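You operate a simulated robot arm through the tools that you are given. There is no shell and no other tool. Be economical: measure what you need, move in short steps, check, and stop when the job is done.

You are at the controls of a simulated two-armed robot. One attempt, no reset.

## Task
Grease the bearing on the grease machine with 3 g, spin-test it and sort it.
Fine: one push, one test; SMOOTH on the display means the good tray, ROUGH the rework tray.

Only the result counts: the job must be done as asked and must still hold three seconds after the hand-in. Knocking over, shifting, dropping, spilling or breaking anything else fails it.

## Robot
Two 7-joint arms with fingered hands on one trunk that stands fixed in place. Base frame: the origin is at the foot of the trunk, x ahead of it, y to its left, z up. Units: cm, rad, N and s.
The left shoulder is at [7, 13.9, 113.3], the right one opposite. With the tool pointing down near the work surface each hand reaches from about 46 to 84 cm from the base axis, measured 20 degrees to its own side. Payload 3.9 kg a hand.
The TCP of each hand is the grasp point between the finger pads, 2.9 cm short of the fingertips. In the tool frame z runs along the fingers and y along their closing line. Largest opening 10 cm; the body of the gripper starts 3.4 cm behind the TCP. The gripper is a hand of 5 fingers: y runs from the thumb to the fingers, the wrist lies at [-1.5, -10.5, -17.7] in the tool frame, and closing takes about 1.5 s.
Orientation is told as [roll, pitch, yaw] about the base's x, y, z axes, in that order, counted from this pose: with the fingers straight down and the wrist toward the robot, the tool's x, y and z point along [0, 1, 0], [1, 0, 0] and [0, 0, -1] of the base frame.

## Interface
- The arms move only by the tool play_rows. It takes "left_commands", "right_commands" or both (then of equal length, played together; a hand with none holds still); each is a list of rows, each an object (a shift or turn left out is 0, a gripper value left out holds the last) with "dp": the shift along the tool's x, y, z in cm, a list of three; "angular": the turn, a rotation vector about the tool's x, y, z in rad, a list of three. In form: [{"dp": [dx, dy, dz], "angular": [wx, wy, wz]}, ...]. A call has 1 to 20 rows; each row is the pose to reach, as a shift and turn from the pose commanded when the call began, along the tool's axes at that moment. "left_claw" and "right_claw" are, for a hand that has rows, the closure, from 0 (fully open) to 1 (shut), set as the call begins (left out, the last holds). Rows are played at 5 a second. More than 5 cm and 0.15 rad between two rows, or a gripper value outside its range, and nothing of the call is played. A pose out of reach is approached as far as the arm can. The call stops where the force on the tool passes 40 N (or 10 N more than at its start, if that is more) or the arm is blocked; 0.2 s more then pass. The fingers move at their own pace (about 15.3 cm/s each) and stop on an object; they squeeze with about 33 N. The grip force told is the motor's: it shows also when the fingers shut on nothing. Time passes only in rows, and 0.2 s behind the last, so rows that repeat a pose let the fingers close. It gives the time, the measured TCP pose, the force on the tool (base axes), the opening and the grip force at its end, in the units of the frame above (readings bear some noise), with the torque about the TCP (base axes, N m) and any sound that the robot's microphone picked up.
- Cameras (640 x 400 px; columns grow to the right, rows downward): "scene" is now at [13.61, 2.57, 146]; the picture's right is [0.28, -0.96, 0.00], its down [-0.49, -0.14, -0.86] and it looks along [0.83, 0.24, -0.51] (base axes); focal length 215 px, centre (320, 200). "left" rides on the left gripper at [-6.6, -8.6, -12.1] in its tool frame; the picture's right is [-0.76, -0.31, 0.58], its down [0.59, -0.70, 0.40] and it looks along [0.28, 0.64, 0.71] (tool axes); focal length 247 px, centre (320, 200). "right" rides on the right gripper at [6.6, -8.6, -12.1] in its tool frame; the picture's right is [-0.76, 0.31, -0.58], its down [-0.59, -0.70, 0.40] and it looks along [-0.28, 0.64, 0.71] (tool axes); focal length 247 px, centre (320, 200). There is no depth. A picture from a camera that has moved, and an enlarged one, comes with that camera's place and axes in the base frame and with its lens.
- snapshot(camera): a new picture of that camera. It takes no simulated time.
- raise_lower(by): slides the trunk up (or, below 0, down) by that many cm; the arms and the scene camera ride with it, the base frame stays. It gives what a move gives, with no picture.
- curl_fingers(index, middle, ring, little, thumb_bend, thumb_turn, hand): sets how far each is bent, from 0 (flat) to 100 (curled in); at 30 the hand is open as for a grip, at 70 the pads meet at the TCP. One left out holds its place. A second passes; each finger stops where it meets its share of the squeeze, and holds until it gets a number again. A gripper value or a shape takes the hand back. It gives what a move gives, with no picture; readings hold the bend of each and the force on index, middle, ring, little, thumb and palm. thumb_turn goes from beside the hand (0) to across from the fingers (100), as for a grip.
- preshape(shape, hand): the hand has 5 fingers and takes this shape, open, in about a second: jaw (thumb against the fingers, like two jaws); tri (thumb and two fingers); tip (a fingertip pinch); poke (one finger out to press); point (the index stretched); flat (the hand flat); cup (the hand cupped); fist (a fist). The gripper value then closes the fingers along that shape, each until it touches; the sizes above hold for jaw. It gives what a move gives, with no picture.
- head_to(pan, tilt): turns the head with the scene camera to pan (to the left, within 1.501 rad either way) and tilt (down, from -0.506 to 1.204), counted from straight ahead of the robot. It gives what a move gives.
- close_up(camera, box): a new picture of the part [left, top, right, bottom] of that camera's present view, enlarged. It takes no simulated time.
- job_done(): hands the job in; it is judged then, once.

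Go step by step. Nothing tells you positions but the pictures and the camera data: compare them with the known pose of the tool, close in by small moves and look again before you grip or let go. The budget is 120 turns and 74 pictures, counting those below and the enlarged ones. Unless the task says otherwise, let go and move clear before handing in, and close with one line.

The tools are called after ">>>" as name(argument=value, ...) on one line, values as JSON. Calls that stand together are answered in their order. play_rows: Moves the arms, as the interface text tells. Its arguments: {"type":"object","properties":{"left_commands":{"type":"array"},"left_claw":{"type":"number"},"right_commands":{"type":"array"},"right_claw":{"type":"number"}},"required":[]} The other tools are called the same way: raise_lower (by) slides the trunk up or down; preshape (shape, hand) gives the hand a shape; curl_fingers (index, middle, ring, little, thumb_bend, thumb_turn, hand) moves the fingers one by one; head_to (pan, tilt) turns the head that bears the scene camera; snapshot (camera) takes a picture; close_up (camera, box) takes an enlarged picture of a part of a camera's view; job_done () hands the job in.

At the start:

```text
time: 0.0
left_eef_pos: [47.15, 24.07, 134.45]
left_ee_rot: [0.001, 0.0, 0.001]
left_wrist_force: [0.4, 0.1, 0.2]
left_ft_torque: [-0.02, -0.01, -0.05]
left_gripper_width: 9.96
left_gripper_force: 0.1
left_shape: jaw
left_bend: [30.0, 30.0, 30.0, 30.0, 30.0, 98.0]
left_finger forces: [0.1, 0.1, 0.0, 0.0, 0.0, 0.0]
right_eef_pos: [40.23, -15.68, 129.66]
right_ee_rot: [0.001, 0.0, 0.0]
right_wrist_force: [-0.2, -0.4, 0.2]
right_ft_torque: [0.01, 0.02, -0.03]
right_gripper_width: 9.97
right_gripper_force: 0.1
right_shape: jaw
right_bend: [30.0, 30.0, 30.0, 30.0, 30.0, 98.0]
right_finger forces: [0.1, 0.0, 0.0, 0.0, 0.0, 0.0]
trunk travel left (down, up): [-77.5, 6.5]
head pan, tilt: [0.284, 0.532]
```

scene: 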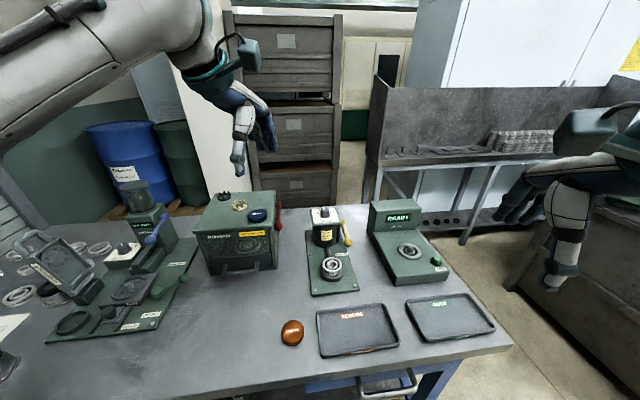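
right: 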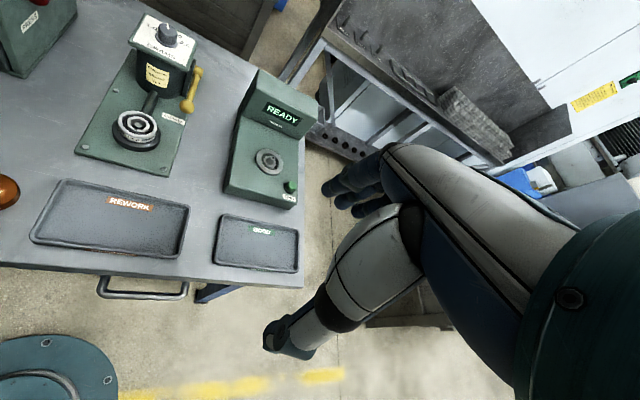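
left: 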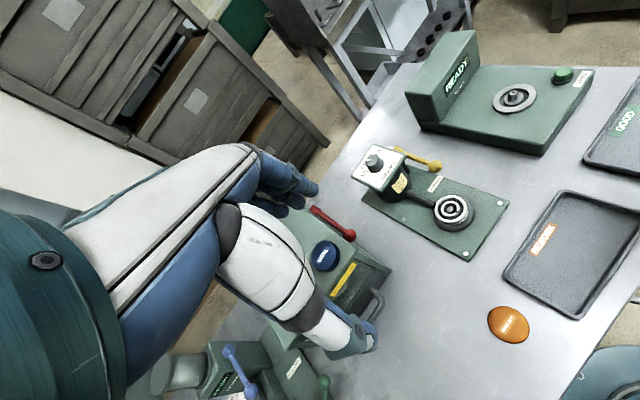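

I see a grease machine (dial, yellow lever, a bearing on a nozzle), a spin tester (READY display, green button), and two trays (REWORK, GOOD). I'll look closer at the labels first.

>>> close_up(camera="scene", box=[280, 190, 460, 302])

>>> close_up(camera="right", box=[60, 0, 320, 162])

>>> close_up(camera="left", box=[340, 130, 520, 242])

```text
3.56 times, centred on (370, 246) of scene
camera zoom: at [13.61, 2.57, 146.0], right [0.28, -0.96, 0.0], down [-0.49, -0.14, -0.86], along [0.83, 0.24, -0.51], focal length 765 px, centre (142, 36)
```

zoom: 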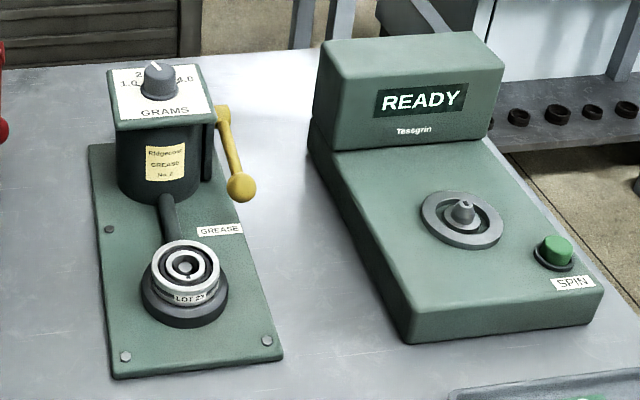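

```text
2.46 times, centred on (190, 81) of right
camera zoom: at [31.73, -9.28, 141.82], right [0.31, -0.76, 0.58], down [-0.7, -0.59, -0.4], along [0.64, -0.28, -0.71], focal length 608 px, centre (640, 493)
```

zoom: 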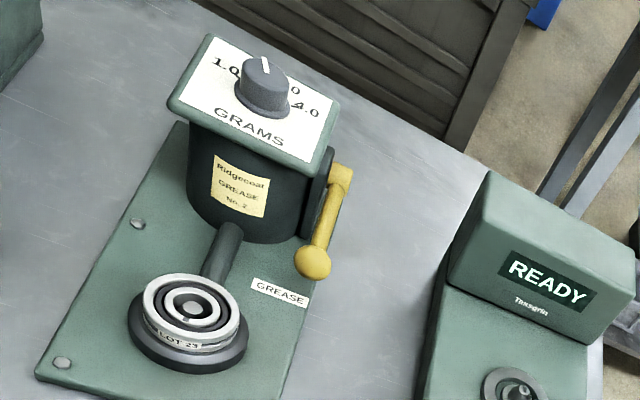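

```text
3.56 times, centred on (430, 186) of left
camera zoom: at [38.56, 17.65, 146.41], right [-0.31, -0.76, -0.58], down [-0.7, 0.59, -0.4], along [0.64, 0.28, -0.71], focal length 878 px, centre (-71, 250)
```

zoom: 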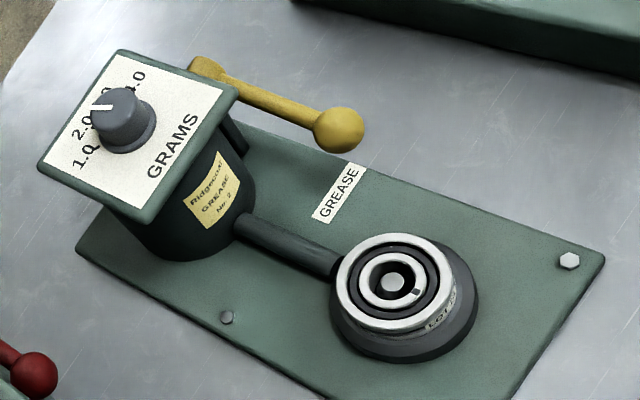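

>>> close_up(camera="left", box=[346, 138, 410, 178])

>>> close_up(camera="right", box=[124, 6, 204, 56])

>>> close_up(camera="scene", box=[280, 270, 520, 370])

```text
10.00 times, centred on (378, 158) of left
camera zoom: at [38.56, 17.65, 146.41], right [-0.31, -0.76, -0.58], down [-0.7, 0.59, -0.4], along [0.64, 0.28, -0.71], focal length 2470 px, centre (-260, 620)
```

zoom: 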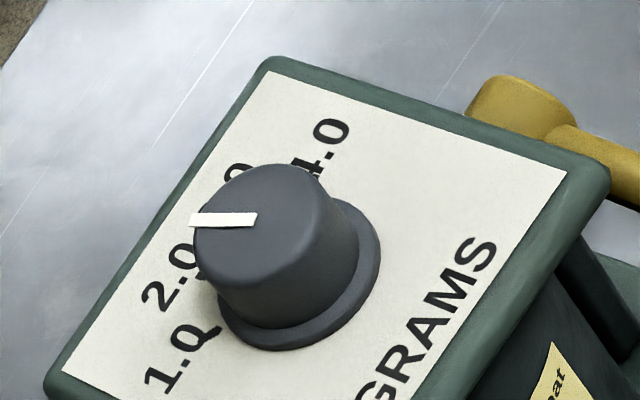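

```text
8.00 times, centred on (164, 31) of right
camera zoom: at [31.73, -9.28, 141.82], right [0.31, -0.76, 0.58], down [-0.7, -0.59, -0.4], along [0.64, -0.28, -0.71], focal length 1976 px, centre (1568, 1552)
```

zoom: 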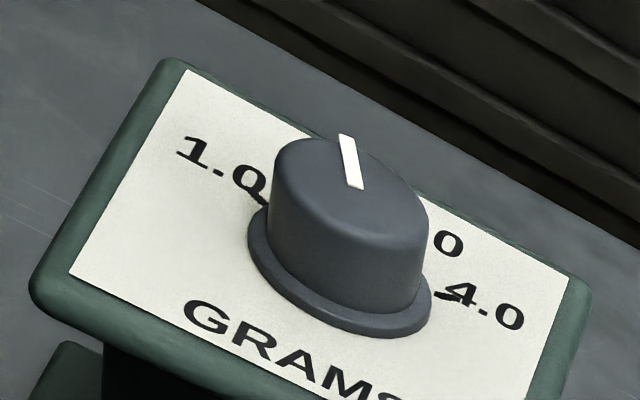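

```text
2.67 times, centred on (400, 320) of scene
camera zoom: at [13.61, 2.57, 146.0], right [0.28, -0.96, 0.0], down [-0.49, -0.14, -0.86], along [0.83, 0.24, -0.51], focal length 574 px, centre (107, -120)
```

zoom: 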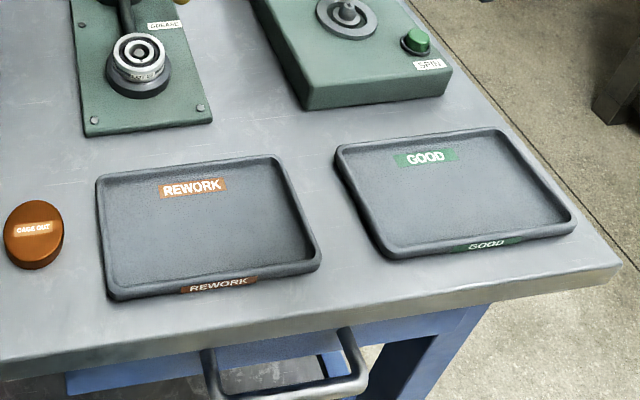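

The dial pointer is at about 2.0 (20° left of the dial's centre line) and 3.0 should be about 40° clockwise. I estimate: knob (74, 18, 106), lever ball (70, 9, 97), bearing (61, 12, 94.5), spindle (72.6, -10.9, 97). I'll bring the left hand above the dial, yawed with the machine.

>>> play_rows(left_commands=[{"dp": [-0.8, 3.4, 2], "angular": [0, 0, -0.05]}, {"dp": [-1.5, 6.8, 4], "angular": [0, 0, -0.1]}, {"dp": [-2.2, 10.2, 6], "angular": [0, 0, -0.15]}, {"dp": [-3, 13.6, 8], "angular": [0, 0, -0.2]}, {"dp": [-3.7, 17, 10], "angular": [0, 0, -0.26]}, {"dp": [-4.4, 20.4, 12], "angular": [0, 0, -0.32]}, {"dp": [-5.2, 23.8, 14], "angular": [0, 0, -0.38]}, {"dp": [-5.9, 26.8, 16], "angular": [0, 0, -0.42]}, {"dp": [-5.9, 26.8, 16], "angular": [0, 0, -0.42]}])

>>> snapshot(camera="left")

>>> snapshot(camera="scene")

```text
time: 2.0
left_eef_pos: [73.77, 18.24, 118.46]
left_ee_rot: [0.0, -0.001, 0.421]
left_wrist_force: [-0.2, 1.0, -0.1]
left_ft_torque: [-0.02, -0.03, 0.0]
left_gripper_width: 9.97
left_gripper_force: 0.0
left_shape: jaw
left_bend: [30.0, 30.0, 30.0, 30.0, 30.0, 98.0]
left_finger forces: [0.0, 0.1, 0.0, 0.1, 0.1, 0.1]
right_eef_pos: [40.21, -15.78, 129.81]
right_ee_rot: [0.0, -0.002, 0.0]
right_wrist_force: [0.6, -0.2, 1.3]
right_ft_torque: [-0.02, -0.04, 0.04]
right_gripper_width: 9.96
right_gripper_force: 0.1
right_shape: jaw
right_bend: [30.0, 30.0, 30.0, 30.0, 30.0, 98.0]
right_finger forces: [0.0, 0.0, 0.1, 0.1, 0.1, 0.1]
trunk travel left (down, up): [-77.5, 6.5]
head pan, tilt: [0.284, 0.532]
```

```text
64 pictures are left
camera left: at [68.66, 8.84, 130.43], right [0.03, -0.82, -0.58], down [-0.88, 0.25, -0.4], along [0.47, 0.52, -0.71], focal length 247 px, centre (320, 200)
```

left: 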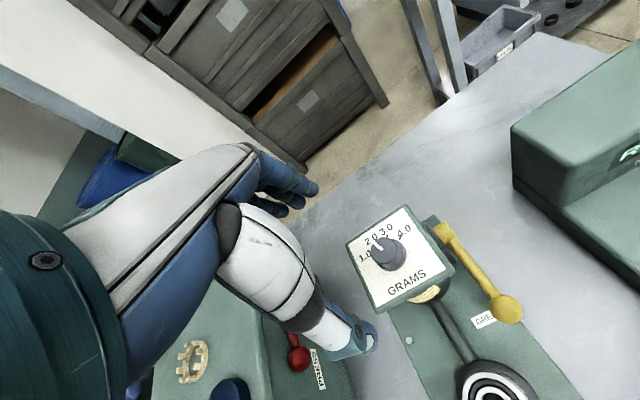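

```text
63 pictures are left
camera scene: at [13.46, 2.59, 146.02], right [0.28, -0.96, 0.0], down [-0.49, -0.14, -0.86], along [0.83, 0.24, -0.51], focal length 215 px, centre (320, 200)
```

scene: 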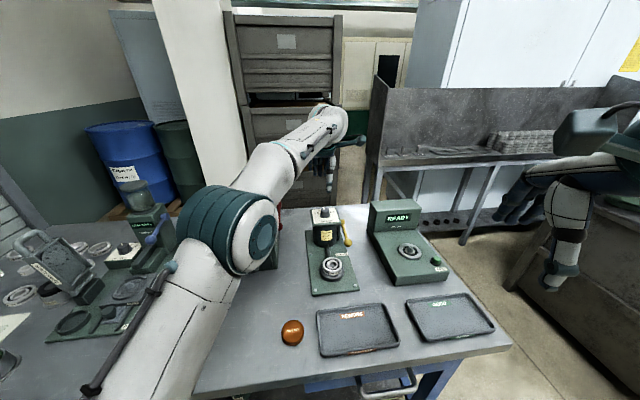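

>>> close_up(camera="left", box=[340, 190, 468, 270])

>>> close_up(camera="left", box=[400, 210, 640, 400])

```text
5.00 times, centred on (404, 230) of left
camera zoom: at [68.66, 8.84, 130.43], right [0.03, -0.82, -0.58], down [-0.88, 0.25, -0.4], along [0.47, 0.52, -0.71], focal length 1235 px, centre (-100, 50)
```

zoom: 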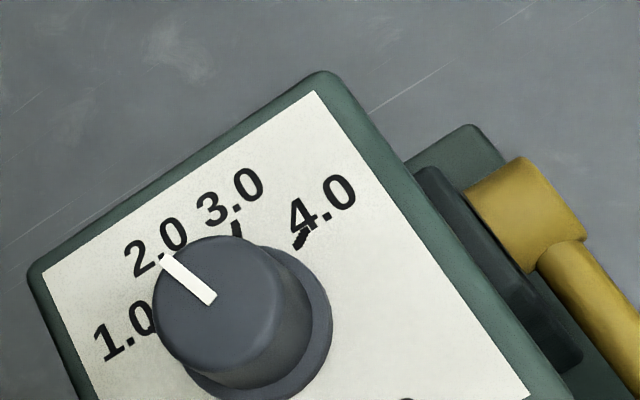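

```text
2.11 times, centred on (520, 305) of left
camera zoom: at [68.66, 8.84, 130.43], right [0.03, -0.82, -0.58], down [-0.88, 0.25, -0.4], along [0.47, 0.52, -0.71], focal length 520 px, centre (-101, -21)
```

zoom: 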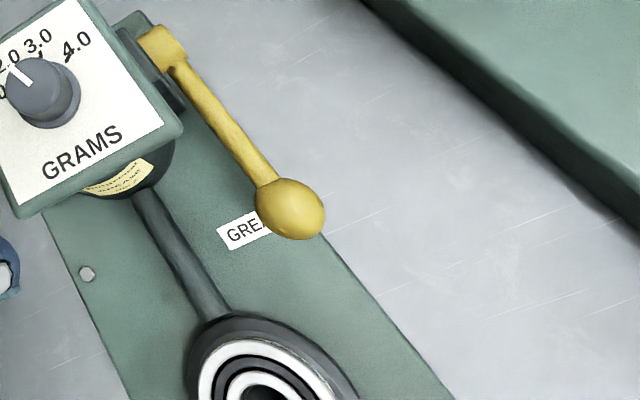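

The dial knob's axis is at about (77, 18.9), its top at z≈104 and the dial plate at ≈101.2. I'll descend around it, open, with fingertips staying above the plate.

>>> play_rows(left_commands=[{"dp": [-0.7, 3.2, 2]}, {"dp": [-0.7, 3.2, 5]}, {"dp": [-0.7, 3.2, 8]}, {"dp": [-0.7, 3.2, 10]}, {"dp": [-0.7, 3.2, 11.5]}, {"dp": [-0.7, 3.2, 11.5]}])

>>> snapshot(camera="left")

>>> close_up(camera="scene", box=[270, 130, 398, 210])

```text
time: 3.4
left_eef_pos: [77.08, 18.94, 106.76]
left_ee_rot: [0.001, 0.0, 0.421]
left_wrist_force: [0.1, 0.3, 0.4]
left_ft_torque: [-0.03, -0.01, 0.01]
left_gripper_width: 9.99
left_gripper_force: 0.0
left_shape: jaw
left_bend: [30.0, 30.0, 30.0, 30.0, 30.0, 98.0]
left_finger forces: [0.0, 0.0, 0.0, 0.1, 0.1, 0.0]
left hand out of reach, approached as far as the arm can: row 1
right_eef_pos: [40.19, -15.85, 129.8]
right_ee_rot: [-0.001, 0.002, 0.0]
right_wrist_force: [0.9, 0.5, 0.1]
right_ft_torque: [0.02, 0.01, -0.01]
right_gripper_width: 10.03
right_gripper_force: 0.1
right_shape: jaw
right_bend: [30.0, 30.0, 30.0, 30.0, 30.0, 98.0]
right_finger forces: [0.0, 0.1, 0.0, 0.0, 0.0, 0.0]
trunk travel left (down, up): [-77.5, 6.5]
head pan, tilt: [0.284, 0.532]
```

```text
60 pictures are left
camera left: at [71.98, 9.5, 118.86], right [0.03, -0.82, -0.58], down [-0.88, 0.25, -0.4], along [0.47, 0.52, -0.71], focal length 247 px, centre (320, 200)
```

left: 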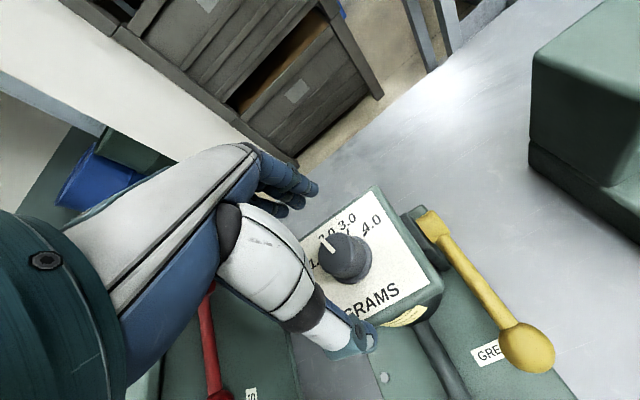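

```text
5.00 times, centred on (334, 170) of scene
camera zoom: at [13.65, 2.59, 146.0], right [0.28, -0.96, 0.0], down [-0.49, -0.14, -0.86], along [0.83, 0.24, -0.51], focal length 1076 px, centre (250, 350)
```

zoom: 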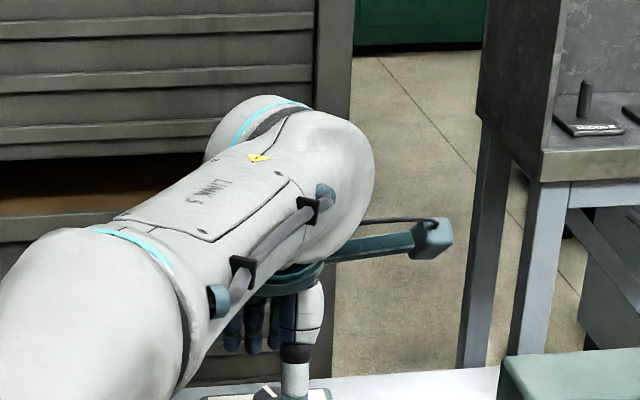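

>>> close_up(camera="left", box=[240, 160, 448, 290])

```text
3.08 times, centred on (344, 225) of left
camera zoom: at [71.98, 9.5, 118.86], right [0.03, -0.82, -0.58], down [-0.88, 0.25, -0.4], along [0.47, 0.52, -0.71], focal length 760 px, centre (246, 123)
```

zoom: 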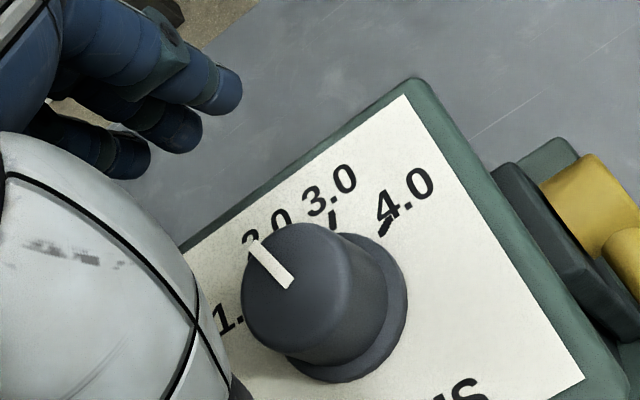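

Refined from two views: knob axis (77.45, 19.4), top ≈103, plate ≈100.2. I'll centre and lower to z≈103.7, then close.

>>> play_rows(left_commands=[{"dp": [0.27, 0.53, 0.5]}, {"dp": [0.27, 0.53, 2]}, {"dp": [0.27, 0.53, 3]}, {"dp": [0.27, 0.53, 3]}])

>>> snapshot(camera="left")

```text
time: 4.4
left_eef_pos: [77.33, 19.37, 103.97]
left_ee_rot: [0.001, 0.001, 0.421]
left_wrist_force: [-0.1, -0.3, -0.1]
left_ft_torque: [-0.01, 0.01, -0.01]
left_gripper_width: 10.0
left_gripper_force: 0.0
left_shape: jaw
left_bend: [30.0, 30.0, 30.0, 30.0, 30.0, 98.0]
left_finger forces: [0.1, 0.0, 0.0, 0.0, 0.1, 0.0]
right_eef_pos: [40.26, -15.74, 129.83]
right_ee_rot: [-0.001, 0.0, 0.0]
right_wrist_force: [0.1, 0.8, 0.5]
right_ft_torque: [-0.04, 0.01, 0.01]
right_gripper_width: 9.99
right_gripper_force: 0.2
right_shape: jaw
right_bend: [30.0, 30.0, 30.0, 30.0, 30.0, 98.0]
right_finger forces: [0.1, 0.0, 0.1, 0.0, 0.0, 0.1]
trunk travel left (down, up): [-77.5, 6.5]
head pan, tilt: [0.284, 0.532]
```

```text
57 pictures are left
camera left: at [72.32, 9.99, 115.87], right [0.03, -0.82, -0.58], down [-0.88, 0.25, -0.4], along [0.47, 0.52, -0.71], focal length 247 px, centre (320, 200)
```

left: 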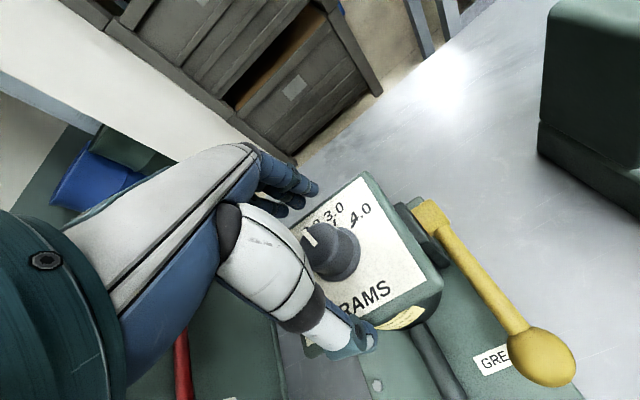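

>>> close_up(camera="left", box=[240, 160, 400, 360])

```text
2.00 times, centred on (320, 260) of left
camera zoom: at [72.32, 9.99, 115.87], right [0.03, -0.82, -0.58], down [-0.88, 0.25, -0.4], along [0.47, 0.52, -0.71], focal length 494 px, centre (320, 80)
```

zoom: 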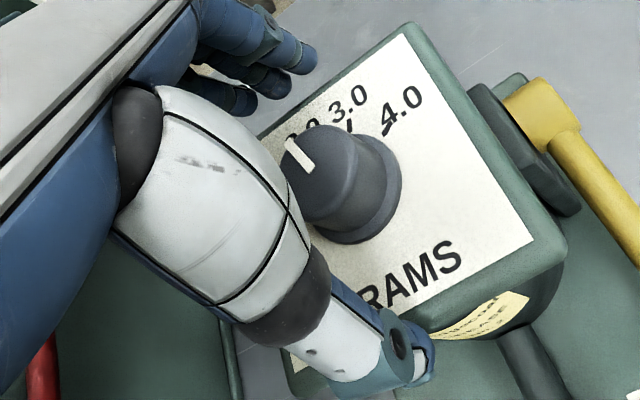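

Knob is well centred between the fingers. Closing the left hand on it.

>>> play_rows(left_claw=1, left_commands=[{"dp": [0, 0, 0]}, {"dp": [0, 0, 0]}, {"dp": [0, 0, 0]}, {"dp": [0, 0, 0]}, {"dp": [0, 0, 0]}, {"dp": [0, 0, 0]}, {"dp": [0, 0, 0]}, {"dp": [0, 0, 0]}])

>>> close_up(camera="left", box=[240, 160, 400, 360])

```text
time: 6.2
left_eef_pos: [77.34, 19.4, 104.11]
left_ee_rot: [0.0, -0.003, 0.42]
left_wrist_force: [-2.9, -1.3, 2.5]
left_ft_torque: [0.0, -0.02, 0.01]
left_gripper_width: 2.71
left_gripper_force: 33.4
left_shape: jaw
left_bend: [54.0, 56.0, 72.0, 60.0, 44.0, 100.0]
left_finger forces: [17.1, 9.7, 0.1, 0.1, 30.3, 0.0]
right_eef_pos: [40.21, -15.94, 129.65]
right_ee_rot: [0.002, -0.001, 0.0]
right_wrist_force: [0.4, 0.0, 0.4]
right_ft_torque: [0.01, 0.02, -0.01]
right_gripper_width: 9.98
right_gripper_force: 0.1
right_shape: jaw
right_bend: [30.0, 30.0, 30.0, 30.0, 30.0, 98.0]
right_finger forces: [0.0, 0.0, 0.0, 0.0, 0.0, 0.0]
trunk travel left (down, up): [-77.5, 6.5]
head pan, tilt: [0.284, 0.532]
```

```text
2.00 times, centred on (320, 260) of left
camera zoom: at [72.2, 9.91, 116.01], right [0.03, -0.82, -0.58], down [-0.88, 0.25, -0.4], along [0.47, 0.52, -0.71], focal length 494 px, centre (320, 80)
```

zoom: 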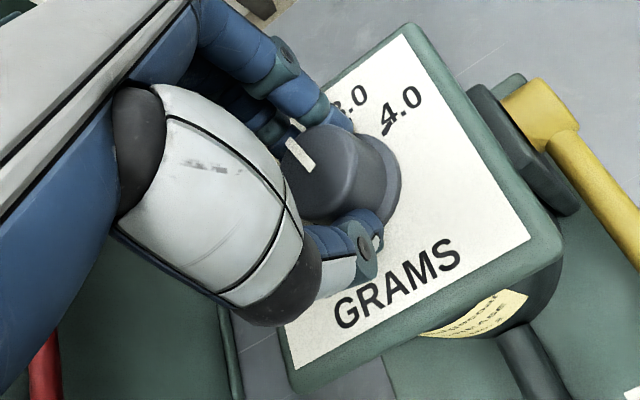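

Gripped (2.7 cm wide). Turning 0.35 rad clockwise first, then check.

>>> play_rows(left_commands=[{"angular": [0, 0, 0.07]}, {"angular": [0, 0, 0.14]}, {"angular": [0, 0, 0.21]}, {"angular": [0, 0, 0.28]}, {"angular": [0, 0, 0.35]}, {"angular": [0, 0, 0.35]}])

>>> close_up(camera="left", box=[240, 160, 400, 360])

```text
time: 7.6
left_eef_pos: [77.26, 19.3, 103.92]
left_ee_rot: [-0.001, -0.002, 0.067]
left_wrist_force: [-4.9, -2.1, 3.6]
left_ft_torque: [-0.01, 0.0, 0.03]
left_gripper_width: 2.7
left_gripper_force: 32.6
left_shape: jaw
left_bend: [54.0, 56.0, 72.0, 60.0, 44.0, 100.0]
left_finger forces: [17.0, 9.6, 0.1, 0.0, 30.8, 0.0]
right_eef_pos: [40.1, -15.87, 129.8]
right_ee_rot: [0.0, 0.001, 0.001]
right_wrist_force: [-0.1, 0.4, 0.3]
right_ft_torque: [0.0, -0.02, 0.01]
right_gripper_width: 10.01
right_gripper_force: 0.0
right_shape: jaw
right_bend: [30.0, 30.0, 30.0, 30.0, 30.0, 98.0]
right_finger forces: [0.0, 0.0, 0.0, 0.0, 0.0, 0.0]
trunk travel left (down, up): [-77.5, 6.5]
head pan, tilt: [0.284, 0.532]
```

```text
2.00 times, centred on (320, 260) of left
camera zoom: at [69.27, 12.24, 116.01], right [-0.25, -0.78, -0.58], down [-0.74, 0.54, -0.4], along [0.62, 0.33, -0.71], focal length 494 px, centre (320, 80)
```

zoom: 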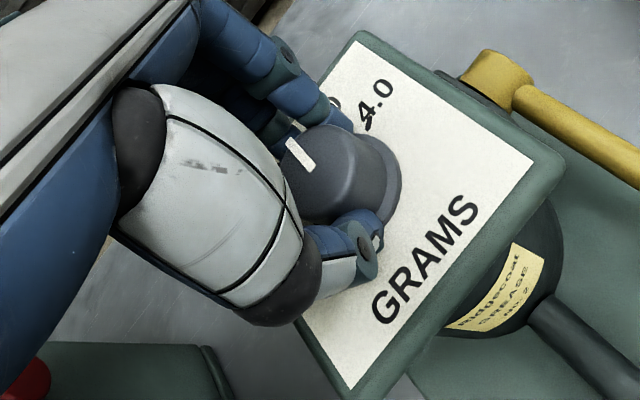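

Knob turns with the hand. Finishing the turn.

>>> play_rows(left_commands=[{"angular": [0, 0, 0.07]}, {"angular": [0, 0, 0.14]}, {"angular": [0, 0, 0.21]}, {"angular": [0, 0, 0.28]}, {"angular": [0, 0, 0.35]}, {"angular": [0, 0, 0.35]}])

>>> play_rows(left_claw=0, left_commands=[{"dp": [0, 0, 0]}, {"dp": [0, 0, 0]}, {"dp": [0, 0, 0]}, {"dp": [0, 0, 0]}, {"dp": [0, 0, 0]}, {"dp": [0, 0, -1]}, {"dp": [0, 0, -3]}, {"dp": [0, 0, -6]}, {"dp": [0, 0, -9]}, {"dp": [0, 0, -9]}])

>>> snapshot(camera="left")

```text
time: 9.0
left_eef_pos: [77.44, 19.22, 104.04]
left_ee_rot: [0.001, -0.001, -0.28]
left_wrist_force: [-3.5, -1.0, 3.5]
left_ft_torque: [-0.02, -0.06, -0.01]
left_gripper_width: 2.69
left_gripper_force: 32.9
left_shape: jaw
left_bend: [54.0, 56.0, 72.0, 60.0, 45.0, 100.0]
left_finger forces: [18.1, 10.7, 0.0, 0.0, 30.5, 0.0]
right_eef_pos: [40.12, -16.01, 129.82]
right_ee_rot: [0.0, -0.002, 0.001]
right_wrist_force: [-0.6, 0.1, -0.3]
right_ft_torque: [-0.01, 0.03, -0.02]
right_gripper_width: 9.99
right_gripper_force: 0.0
right_shape: jaw
right_bend: [30.0, 30.0, 30.0, 30.0, 30.0, 98.0]
right_finger forces: [0.1, 0.0, 0.0, 0.0, 0.1, 0.1]
trunk travel left (down, up): [-77.5, 6.5]
head pan, tilt: [0.284, 0.532]
```

```text
time: 11.2
left_eef_pos: [76.93, 19.66, 112.61]
left_ee_rot: [0.0, 0.001, -0.28]
left_wrist_force: [0.8, -0.1, 0.3]
left_ft_torque: [-0.01, 0.01, 0.02]
left_gripper_width: 9.98
left_gripper_force: 0.0
left_shape: jaw
left_bend: [30.0, 30.0, 30.0, 30.0, 30.0, 98.0]
left_finger forces: [0.0, 0.0, 0.0, 0.0, 0.0, 0.1]
left hand out of reach, approached as far as the arm can: row 9, 10
right_eef_pos: [40.26, -15.79, 129.72]
right_ee_rot: [-0.001, -0.001, 0.0]
right_wrist_force: [0.6, -0.8, 0.8]
right_ft_torque: [-0.02, -0.01, -0.01]
right_gripper_width: 9.98
right_gripper_force: 0.1
right_shape: jaw
right_bend: [30.0, 30.0, 30.0, 30.0, 30.0, 98.0]
right_finger forces: [0.0, 0.1, 0.0, 0.1, 0.1, 0.0]
trunk travel left (down, up): [-77.5, 6.5]
head pan, tilt: [0.284, 0.532]
```

```text
53 pictures are left
camera left: at [66.97, 15.8, 124.67], right [-0.5, -0.64, -0.58], down [-0.51, 0.76, -0.4], along [0.69, 0.1, -0.71], focal length 247 px, centre (320, 200)
```

left: 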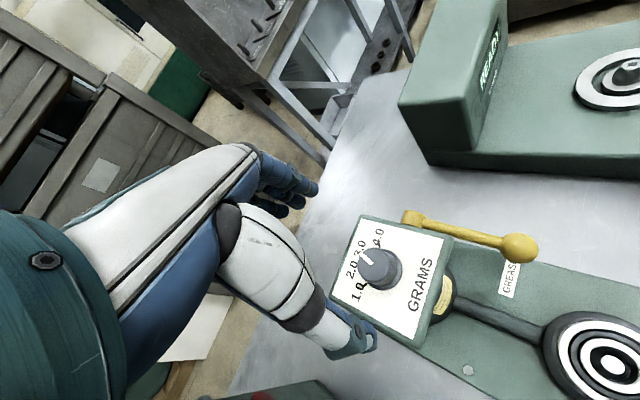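

>>> close_up(camera="left", box=[330, 215, 450, 315])

>>> close_up(camera="left", box=[400, 190, 640, 400])

```text
4.00 times, centred on (390, 265) of left
camera zoom: at [66.97, 15.8, 124.67], right [-0.5, -0.64, -0.58], down [-0.51, 0.76, -0.4], along [0.69, 0.1, -0.71], focal length 988 px, centre (40, -60)
```

zoom: 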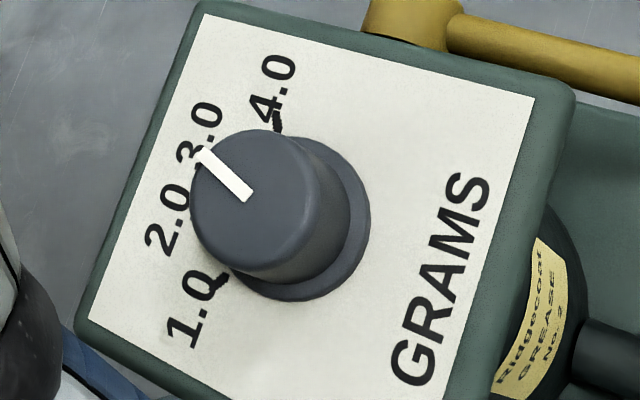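

```text
1.90 times, centred on (520, 295) of left
camera zoom: at [66.97, 15.8, 124.67], right [-0.5, -0.64, -0.58], down [-0.51, 0.76, -0.4], along [0.69, 0.1, -0.71], focal length 470 px, centre (-61, 19)
```

zoom: 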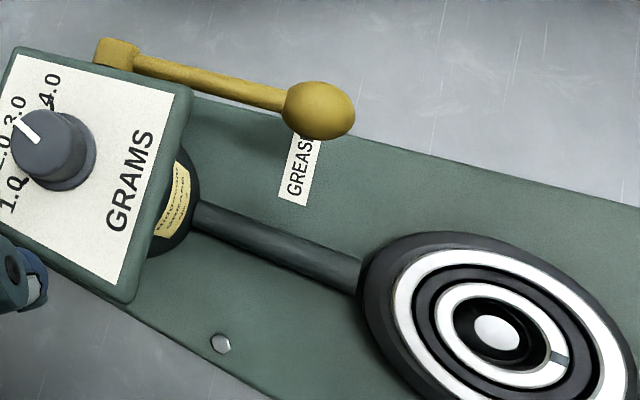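

The pointer sits on 3.0 (within ~2°). The lever ball is at about (71.7, 9.2, 94), its pivot farther back, so it pushes down. I'll close the left hand and move above the ball.

>>> play_rows(left_claw=1, left_commands=[{"dp": [-2.2, -0.5, 0.6], "angular": [0, 0, -0.1]}, {"dp": [-4.5, -1, 1.2], "angular": [0, 0, -0.2]}, {"dp": [-6.8, -1.6, 1.8], "angular": [0, 0, -0.3]}, {"dp": [-9.1, -2.1, 2.4], "angular": [0, 0, -0.4]}, {"dp": [-11.3, -2.6, 3], "angular": [0, 0, -0.48]}, {"dp": [-11.3, -2.6, 6], "angular": [0, 0, -0.48]}, {"dp": [-11.3, -2.6, 9], "angular": [0, 0, -0.48]}, {"dp": [-11.3, -2.6, 12], "angular": [0, 0, -0.48]}, {"dp": [-11.3, -2.6, 12], "angular": [0, 0, -0.48]}])

>>> snapshot(camera="left")

>>> close_up(camera="scene", box=[270, 180, 430, 300])

>>> snapshot(camera="right")

```text
time: 13.2
left_eef_pos: [71.12, 9.46, 100.6]
left_ee_rot: [0.001, 0.001, 0.2]
left_wrist_force: [0.1, 0.4, 0.2]
left_ft_torque: [-0.01, 0.0, 0.01]
left_gripper_width: 0.0
left_gripper_force: 33.3
left_shape: jaw
left_bend: [70.0, 70.0, 70.0, 70.0, 70.0, 100.0]
left_finger forces: [0.0, 0.0, 0.1, 0.0, 0.0, 0.0]
right_eef_pos: [40.3, -15.87, 129.83]
right_ee_rot: [-0.002, 0.0, 0.0]
right_wrist_force: [-0.2, 1.1, 0.5]
right_ft_torque: [-0.02, 0.0, -0.02]
right_gripper_width: 9.97
right_gripper_force: 0.1
right_shape: jaw
right_bend: [30.0, 30.0, 30.0, 30.0, 30.0, 98.0]
right_finger forces: [0.0, 0.0, 0.0, 0.0, 0.0, 0.0]
trunk travel left (down, up): [-77.5, 6.5]
head pan, tilt: [0.284, 0.532]
```

```text
50 pictures are left
camera left: at [64.19, 1.4, 112.63], right [-0.15, -0.8, -0.58], down [-0.81, 0.44, -0.4], along [0.57, 0.41, -0.71], focal length 247 px, centre (320, 200)
```

left: 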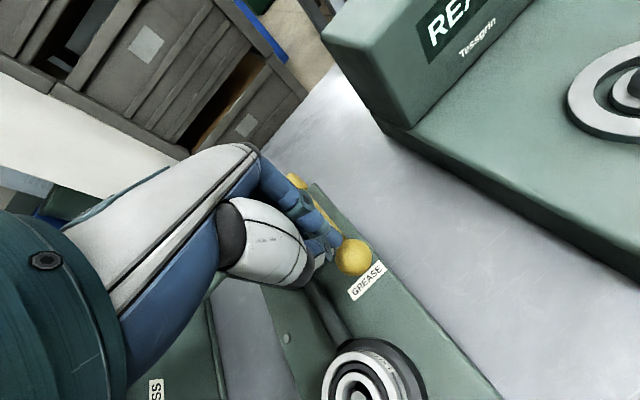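

```text
3.33 times, centred on (350, 240) of scene
camera zoom: at [13.58, 2.61, 146.01], right [0.28, -0.96, 0.0], down [-0.49, -0.14, -0.86], along [0.83, 0.24, -0.51], focal length 717 px, centre (220, 67)
```

zoom: 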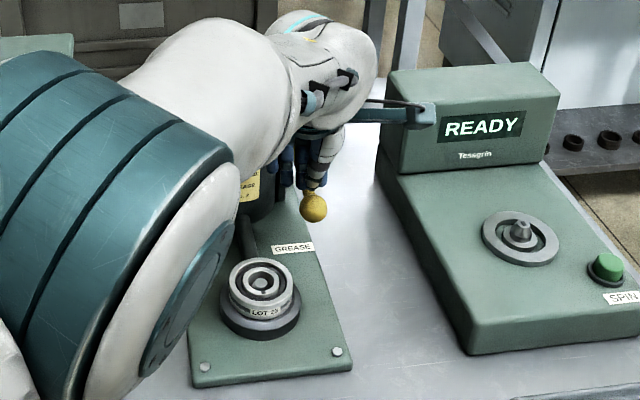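

```text
48 pictures are left
camera right: at [31.7, -9.24, 141.83], right [0.31, -0.76, 0.58], down [-0.7, -0.59, -0.4], along [0.64, -0.28, -0.71], focal length 247 px, centre (320, 200)
```

right: 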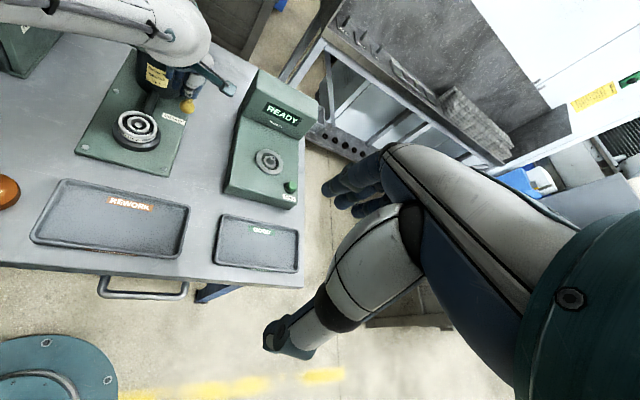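

The closed hand is above the ball. I'll press down in small steps.

>>> play_rows(left_commands=[{"dp": [0, 0.5, 0.5]}, {"dp": [0, 0.5, 1]}, {"dp": [0, 0.5, 1.5]}, {"dp": [0, 0.5, 2]}, {"dp": [0, 0.5, 2.5]}, {"dp": [0, 0.5, 3]}, {"dp": [0, 0.5, 3.5]}, {"dp": [0, 0.5, 4]}])

>>> snapshot(camera="left")

```text
time: 15.0
left_eef_pos: [71.82, 9.61, 96.61]
left_ee_rot: [-0.001, -0.001, 0.201]
left_wrist_force: [0.7, 0.4, 2.4]
left_ft_torque: [-0.01, 0.02, -0.01]
left_gripper_width: 0.01
left_gripper_force: 32.9
left_shape: jaw
left_bend: [70.0, 70.0, 70.0, 70.0, 70.0, 100.0]
left_finger forces: [0.0, 0.1, 0.0, 0.1, 0.0, 0.1]
right_eef_pos: [40.35, -15.89, 129.62]
right_ee_rot: [0.001, 0.001, -0.001]
right_wrist_force: [-0.3, 0.6, -0.4]
right_ft_torque: [-0.01, 0.01, 0.04]
right_gripper_width: 9.97
right_gripper_force: 0.1
right_shape: jaw
right_bend: [30.0, 30.0, 30.0, 30.0, 30.0, 98.0]
right_finger forces: [0.0, 0.0, 0.0, 0.0, 0.0, 0.0]
trunk travel left (down, up): [-77.5, 6.5]
head pan, tilt: [0.284, 0.532]
```

```text
47 pictures are left
camera left: at [64.73, 1.5, 108.69], right [-0.15, -0.8, -0.58], down [-0.81, 0.44, -0.4], along [0.57, 0.41, -0.71], focal length 247 px, centre (320, 200)
```

left: 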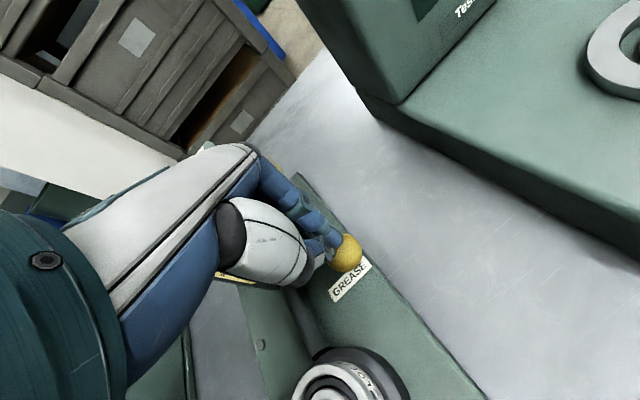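

>>> play_rows(left_commands=[{"dp": [0, 0.1, 0.5]}, {"dp": [0, 0.2, 1]}, {"dp": [0, 0.3, 1.5]}, {"dp": [0, 0.5, 2]}, {"dp": [0, 0.7, 2.5]}, {"dp": [0, 0.9, 3]}])

>>> snapshot(camera="left")

```text
time: 16.2
left_eef_pos: [71.63, 9.43, 95.3]
left_ee_rot: [0.0, -0.01, 0.198]
left_wrist_force: [-33.2, -4.6, 16.1]
left_ft_torque: [1.03, -1.89, 0.94]
left_gripper_width: 0.0
left_gripper_force: 32.9
left_shape: jaw
left_bend: [70.0, 70.0, 70.0, 70.0, 70.0, 100.0]
left_finger forces: [0.0, 0.0, 32.9, 0.0, 0.0, 0.0]
right_eef_pos: [39.19, -15.99, 130.13]
right_ee_rot: [0.001, -0.006, 0.002]
right_wrist_force: [0.9, 0.1, -0.7]
right_ft_torque: [-0.02, 0.01, -0.01]
right_gripper_width: 9.97
right_gripper_force: 0.0
right_shape: jaw
right_bend: [30.0, 30.0, 30.0, 30.0, 30.0, 98.0]
right_finger forces: [0.0, 0.0, 0.0, 0.1, 0.0, 0.0]
trunk travel left (down, up): [-77.5, 6.5]
head pan, tilt: [0.284, 0.532]
stopped in row 5 (left hand): the force on the tool passed its limit at 42 N (the readings are from after the stop); the commanded pose is now the measured one
```

```text
46 pictures are left
camera left: at [64.49, 1.34, 107.19], right [-0.15, -0.8, -0.58], down [-0.8, 0.44, -0.41], along [0.58, 0.4, -0.71], focal length 247 px, centre (320, 200)
```

left: 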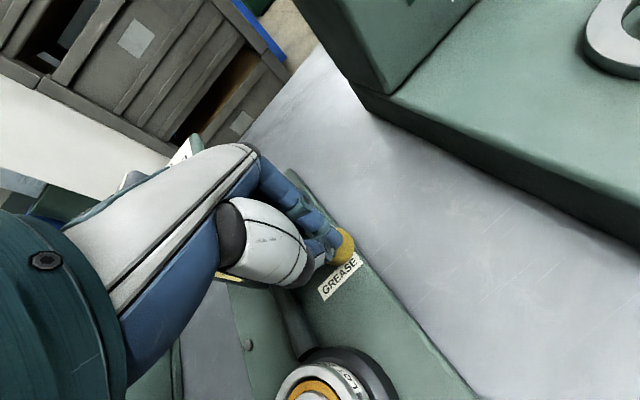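

The bearing now shows an amber grease ring, so the push registered; the hand touched something sideways, so I back off straight up.

>>> play_rows(left_commands=[{"dp": [0, -0.6, 0]}, {"dp": [0, -0.8, -1]}, {"dp": [0, -0.8, -3]}, {"dp": [0, -0.8, -6]}, {"dp": [0, -0.8, -9]}, {"dp": [0, -0.8, -12]}, {"dp": [0, -0.8, -14]}])

>>> snapshot(camera="left")

>>> snapshot(camera="scene")

```text
time: 17.8
left_eef_pos: [71.55, 9.59, 108.59]
left_ee_rot: [0.0, -0.002, 0.199]
left_wrist_force: [-0.7, -0.3, 0.6]
left_ft_torque: [0.03, -0.02, -0.02]
left_gripper_width: 0.01
left_gripper_force: 32.8
left_shape: jaw
left_bend: [70.0, 70.0, 70.0, 70.0, 70.0, 100.0]
left_finger forces: [0.0, 0.0, 0.1, 0.0, 0.0, 0.0]
right_eef_pos: [40.32, -15.81, 129.7]
right_ee_rot: [-0.001, -0.001, 0.001]
right_wrist_force: [-0.2, 0.4, 0.2]
right_ft_torque: [-0.01, 0.0, 0.0]
right_gripper_width: 9.98
right_gripper_force: 0.1
right_shape: jaw
right_bend: [30.0, 30.0, 30.0, 30.0, 30.0, 98.0]
right_finger forces: [0.1, 0.1, 0.1, 0.0, 0.0, 0.0]
trunk travel left (down, up): [-77.5, 6.5]
head pan, tilt: [0.284, 0.532]
```

```text
45 pictures are left
camera left: at [64.49, 1.41, 120.58], right [-0.15, -0.8, -0.58], down [-0.8, 0.44, -0.4], along [0.57, 0.4, -0.71], focal length 247 px, centre (320, 200)
```

left: 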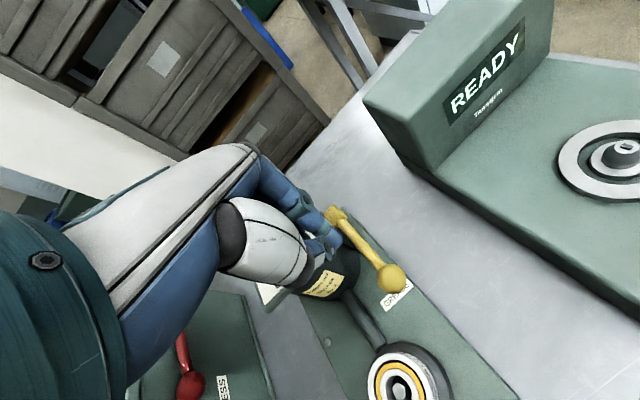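

```text
44 pictures are left
camera scene: at [13.6, 2.58, 146.0], right [0.28, -0.96, 0.0], down [-0.49, -0.14, -0.86], along [0.83, 0.24, -0.51], focal length 215 px, centre (320, 200)
```

scene: 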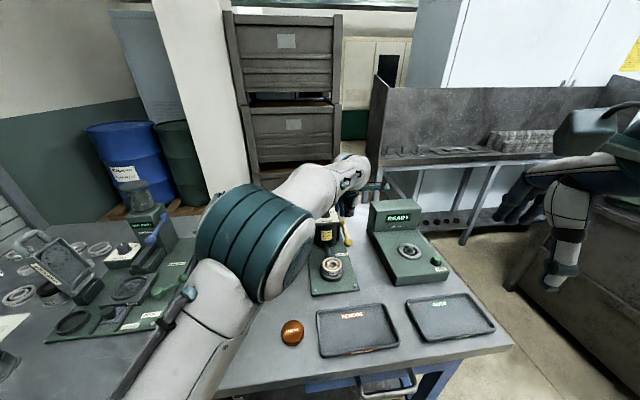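

The lever sprang back and the tester reads READY. I'll park the left hand back and bring the right hand to above the bearing.

>>> play_rows(left_claw=0, left_commands=[{"dp": [0, -3, -3]}, {"dp": [2, -5, -6]}, {"dp": [4, -8, -9]}, {"dp": [6.5, -10.5, -12]}, {"dp": [9, -13, -15]}, {"dp": [12, -15, -17]}, {"dp": [15, -17, -19]}, {"dp": [18, -19, -20]}, {"dp": [20.5, -20.3, -20]}])

>>> play_rows(right_commands=[{"dp": [3, 2, 2]}, {"dp": [6, 4.5, 4]}, {"dp": [9, 7, 6]}, {"dp": [12, 9.5, 8]}, {"dp": [15, 12, 10]}, {"dp": [18, 14.5, 12]}, {"dp": [21, 17, 15]}, {"dp": [24, 19, 18]}, {"dp": [26.5, 20, 21]}, {"dp": [28, 21, 24]}, {"dp": [28, 21, 24]}])

>>> snapshot(camera="right")

>>> snapshot(camera="scene")

```text
time: 19.8
left_eef_pos: [47.54, 25.79, 128.45]
left_ee_rot: [-0.004, -0.003, 0.199]
left_wrist_force: [0.1, 0.2, -0.5]
left_ft_torque: [-0.04, 0.01, 0.01]
left_gripper_width: 9.99
left_gripper_force: 0.1
left_shape: jaw
left_bend: [30.0, 30.0, 30.0, 30.0, 30.0, 98.0]
left_finger forces: [0.0, 0.0, 0.0, 0.0, 0.0, 0.0]
right_eef_pos: [40.09, -15.51, 129.77]
right_ee_rot: [-0.002, -0.002, 0.0]
right_wrist_force: [-0.1, 0.3, 0.3]
right_ft_torque: [-0.03, -0.01, 0.01]
right_gripper_width: 9.97
right_gripper_force: 0.0
right_shape: jaw
right_bend: [30.0, 30.0, 30.0, 30.0, 30.0, 98.0]
right_finger forces: [0.0, 0.1, 0.0, 0.0, 0.0, 0.1]
trunk travel left (down, up): [-77.5, 6.5]
head pan, tilt: [0.284, 0.532]
```

```text
time: 22.4
left_eef_pos: [47.64, 25.33, 128.64]
left_ee_rot: [0.001, -0.004, 0.199]
left_wrist_force: [-0.4, -0.4, -0.2]
left_ft_torque: [0.01, -0.01, -0.01]
left_gripper_width: 10.01
left_gripper_force: 0.1
left_shape: jaw
left_bend: [30.0, 30.0, 30.0, 30.0, 30.0, 98.0]
left_finger forces: [0.1, 0.1, 0.0, 0.0, 0.0, 0.0]
right_eef_pos: [63.28, 9.47, 109.25]
right_ee_rot: [0.091, -0.009, -0.061]
right_wrist_force: [0.6, -0.8, -0.4]
right_ft_torque: [0.01, -0.01, 0.0]
right_gripper_width: 10.0
right_gripper_force: 0.1
right_shape: jaw
right_bend: [30.0, 30.0, 30.0, 30.0, 30.0, 98.0]
right_finger forces: [0.1, 0.1, 0.0, 0.0, 0.0, 0.0]
trunk travel left (down, up): [-77.5, 6.5]
head pan, tilt: [0.284, 0.532]
stopped in row 11 (right hand): the arm was blocked; the commanded pose is now the measured one
```

```text
43 pictures are left
camera right: at [54.95, 15.29, 121.76], right [0.25, -0.82, 0.51], down [-0.73, -0.51, -0.46], along [0.63, -0.26, -0.73], focal length 247 px, centre (320, 200)
```

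right: 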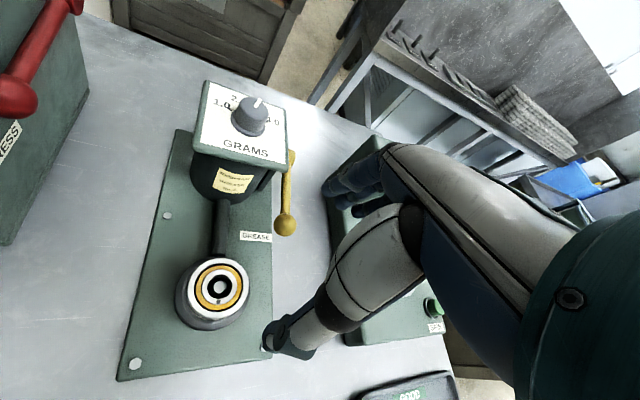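

```text
42 pictures are left
camera scene: at [13.6, 2.47, 146.01], right [0.28, -0.96, 0.0], down [-0.49, -0.14, -0.86], along [0.83, 0.24, -0.51], focal length 215 px, centre (320, 200)
```

scene: 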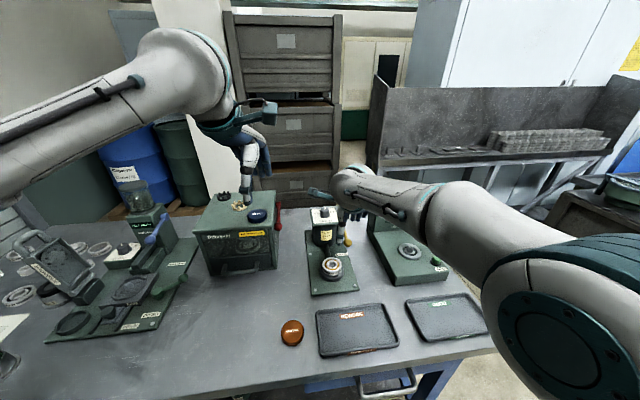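

The right arm stopped short ("blocked"), perhaps near the left hand. I'll move the left hand farther out and retry the right hand with a rotation-corrected small move.

>>> play_rows(left_commands=[{"dp": [4, -1, -2]}, {"dp": [8, -2, -4]}, {"dp": [12, -3, -6]}, {"dp": [15, -4, -8]}])

>>> play_rows(right_commands=[{"dp": [0.3, 0, 0], "angular": [0, 0.045, -0.03]}, {"dp": [0.6, 0, 0], "angular": [0, 0.09, -0.06]}, {"dp": [1.2, -0.3, 0], "angular": [0, 0.09, -0.06]}, {"dp": [1.2, -0.3, 0], "angular": [0, 0.09, -0.06]}])

```text
time: 23.4
left_eef_pos: [40.68, 39.58, 136.39]
left_ee_rot: [-0.001, -0.003, 0.199]
left_wrist_force: [-0.5, -0.2, -0.5]
left_ft_torque: [-0.01, 0.04, 0.0]
left_gripper_width: 10.0
left_gripper_force: 0.1
left_shape: jaw
left_bend: [30.0, 30.0, 30.0, 30.0, 30.0, 98.0]
left_finger forces: [0.1, 0.0, 0.0, 0.0, 0.0, 0.1]
right_eef_pos: [63.13, 9.5, 109.25]
right_ee_rot: [0.089, -0.011, -0.059]
right_wrist_force: [-0.1, 0.3, 0.5]
right_ft_torque: [0.03, -0.01, 0.03]
right_gripper_width: 9.99
right_gripper_force: 0.0
right_shape: jaw
right_bend: [30.0, 30.0, 30.0, 30.0, 30.0, 98.0]
right_finger forces: [0.0, 0.0, 0.1, 0.0, 0.1, 0.0]
trunk travel left (down, up): [-77.5, 6.5]
head pan, tilt: [0.284, 0.532]
```

```text
time: 24.4
left_eef_pos: [40.76, 39.46, 136.37]
left_ee_rot: [-0.001, -0.001, 0.2]
left_wrist_force: [-0.2, 0.1, -0.7]
left_ft_torque: [0.02, 0.01, 0.0]
left_gripper_width: 10.02
left_gripper_force: 0.0
left_shape: jaw
left_bend: [30.0, 30.0, 30.0, 30.0, 30.0, 98.0]
left_finger forces: [0.1, 0.1, 0.0, 0.0, 0.1, 0.0]
right_eef_pos: [62.85, 10.91, 109.09]
right_ee_rot: [0.175, -0.019, 0.003]
right_wrist_force: [0.7, 0.3, -0.3]
right_ft_torque: [-0.02, -0.01, -0.03]
right_gripper_width: 9.99
right_gripper_force: 0.1
right_shape: jaw
right_bend: [30.0, 30.0, 30.0, 30.0, 30.0, 98.0]
right_finger forces: [0.1, 0.0, 0.0, 0.0, 0.1, 0.1]
trunk travel left (down, up): [-77.5, 6.5]
head pan, tilt: [0.284, 0.532]
```

The right arm is free now. I'll level the hand and go above the bearing.

>>> play_rows(right_commands=[{"dp": [0.5, 0, 0], "angular": [0.006, -0.06, 0]}, {"dp": [1, 0, 0], "angular": [0.012, -0.12, 0]}, {"dp": [1.5, -0.3, 0], "angular": [0.019, -0.175, 0]}, {"dp": [1.5, -0.3, 0], "angular": [0.019, -0.175, 0]}])

>>> snapshot(camera="right")

```text
time: 25.6
left_eef_pos: [40.75, 39.39, 136.43]
left_ee_rot: [-0.001, -0.004, 0.199]
left_wrist_force: [0.5, -0.8, 0.6]
left_ft_torque: [0.03, 0.0, -0.01]
left_gripper_width: 9.98
left_gripper_force: 0.0
left_shape: jaw
left_bend: [30.0, 30.0, 30.0, 30.0, 30.0, 98.0]
left_finger forces: [0.0, 0.1, 0.0, 0.0, 0.0, 0.0]
right_eef_pos: [64.6, 9.16, 112.61]
right_ee_rot: [0.088, -0.004, -0.056]
right_wrist_force: [-0.7, -1.3, 0.7]
right_ft_torque: [0.0, 0.02, -0.01]
right_gripper_width: 9.99
right_gripper_force: 0.0
right_shape: jaw
right_bend: [30.0, 30.0, 30.0, 30.0, 30.0, 98.0]
right_finger forces: [0.0, 0.0, 0.0, 0.0, 0.1, 0.0]
trunk travel left (down, up): [-77.5, 6.5]
head pan, tilt: [0.284, 0.532]
stopped in row 4 (right hand): the arm was blocked; the commanded pose is now the measured one
```

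```text
41 pictures are left
camera right: at [56.28, 15.05, 125.18], right [0.26, -0.82, 0.51], down [-0.73, -0.51, -0.45], along [0.63, -0.25, -0.73], focal length 247 px, centre (320, 200)
```

right: 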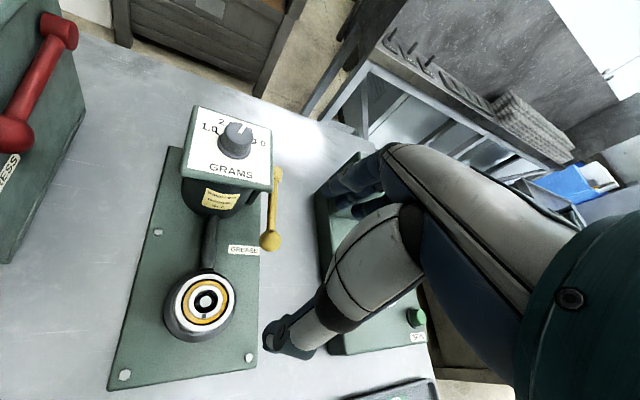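

The right arm hits a limit at this yaw; I'll try yawing the hand to the left, along the forearm, while going lower.

>>> play_rows(right_commands=[{"dp": [0, -0.5, 1], "angular": [0, 0, -0.1]}, {"dp": [0.5, -1, 2.5], "angular": [0, -0.02, -0.2]}, {"dp": [1, -1.5, 4], "angular": [0, -0.04, -0.3]}, {"dp": [2, -2, 6], "angular": [0, -0.06, -0.4]}, {"dp": [3, -2.2, 7], "angular": [0, -0.088, -0.45]}, {"dp": [3, -2.2, 7], "angular": [0, -0.088, -0.45]}])

>>> snapshot(camera="scene")

```text
time: 27.0
left_eef_pos: [40.66, 39.4, 136.47]
left_ee_rot: [0.001, -0.003, 0.199]
left_wrist_force: [0.1, 0.2, -0.9]
left_ft_torque: [0.0, -0.02, -0.01]
left_gripper_width: 10.0
left_gripper_force: 0.1
left_shape: jaw
left_bend: [30.0, 30.0, 30.0, 30.0, 30.0, 98.0]
left_finger forces: [0.1, 0.1, 0.0, 0.0, 0.0, 0.1]
right_eef_pos: [62.66, 12.86, 105.97]
right_ee_rot: [-0.008, -0.023, 0.395]
right_wrist_force: [-0.5, 0.5, 1.1]
right_ft_torque: [0.0, 0.02, 0.0]
right_gripper_width: 9.99
right_gripper_force: 0.1
right_shape: jaw
right_bend: [30.0, 30.0, 30.0, 30.0, 30.0, 98.0]
right_finger forces: [0.0, 0.1, 0.0, 0.1, 0.0, 0.0]
trunk travel left (down, up): [-77.5, 6.5]
head pan, tilt: [0.284, 0.532]
```

```text
40 pictures are left
camera scene: at [13.59, 2.53, 146.01], right [0.28, -0.96, 0.0], down [-0.49, -0.14, -0.86], along [0.83, 0.24, -0.51], focal length 215 px, centre (320, 200)
```

scene: 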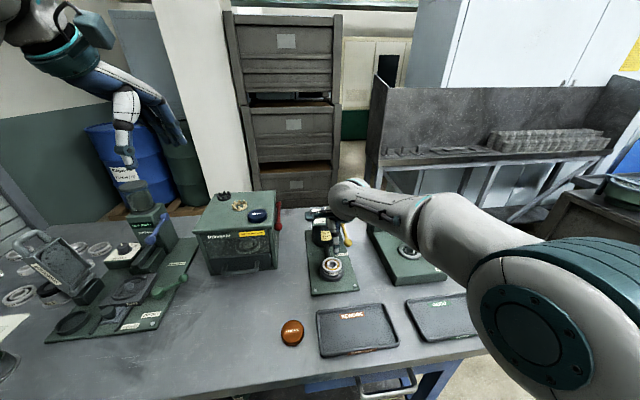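

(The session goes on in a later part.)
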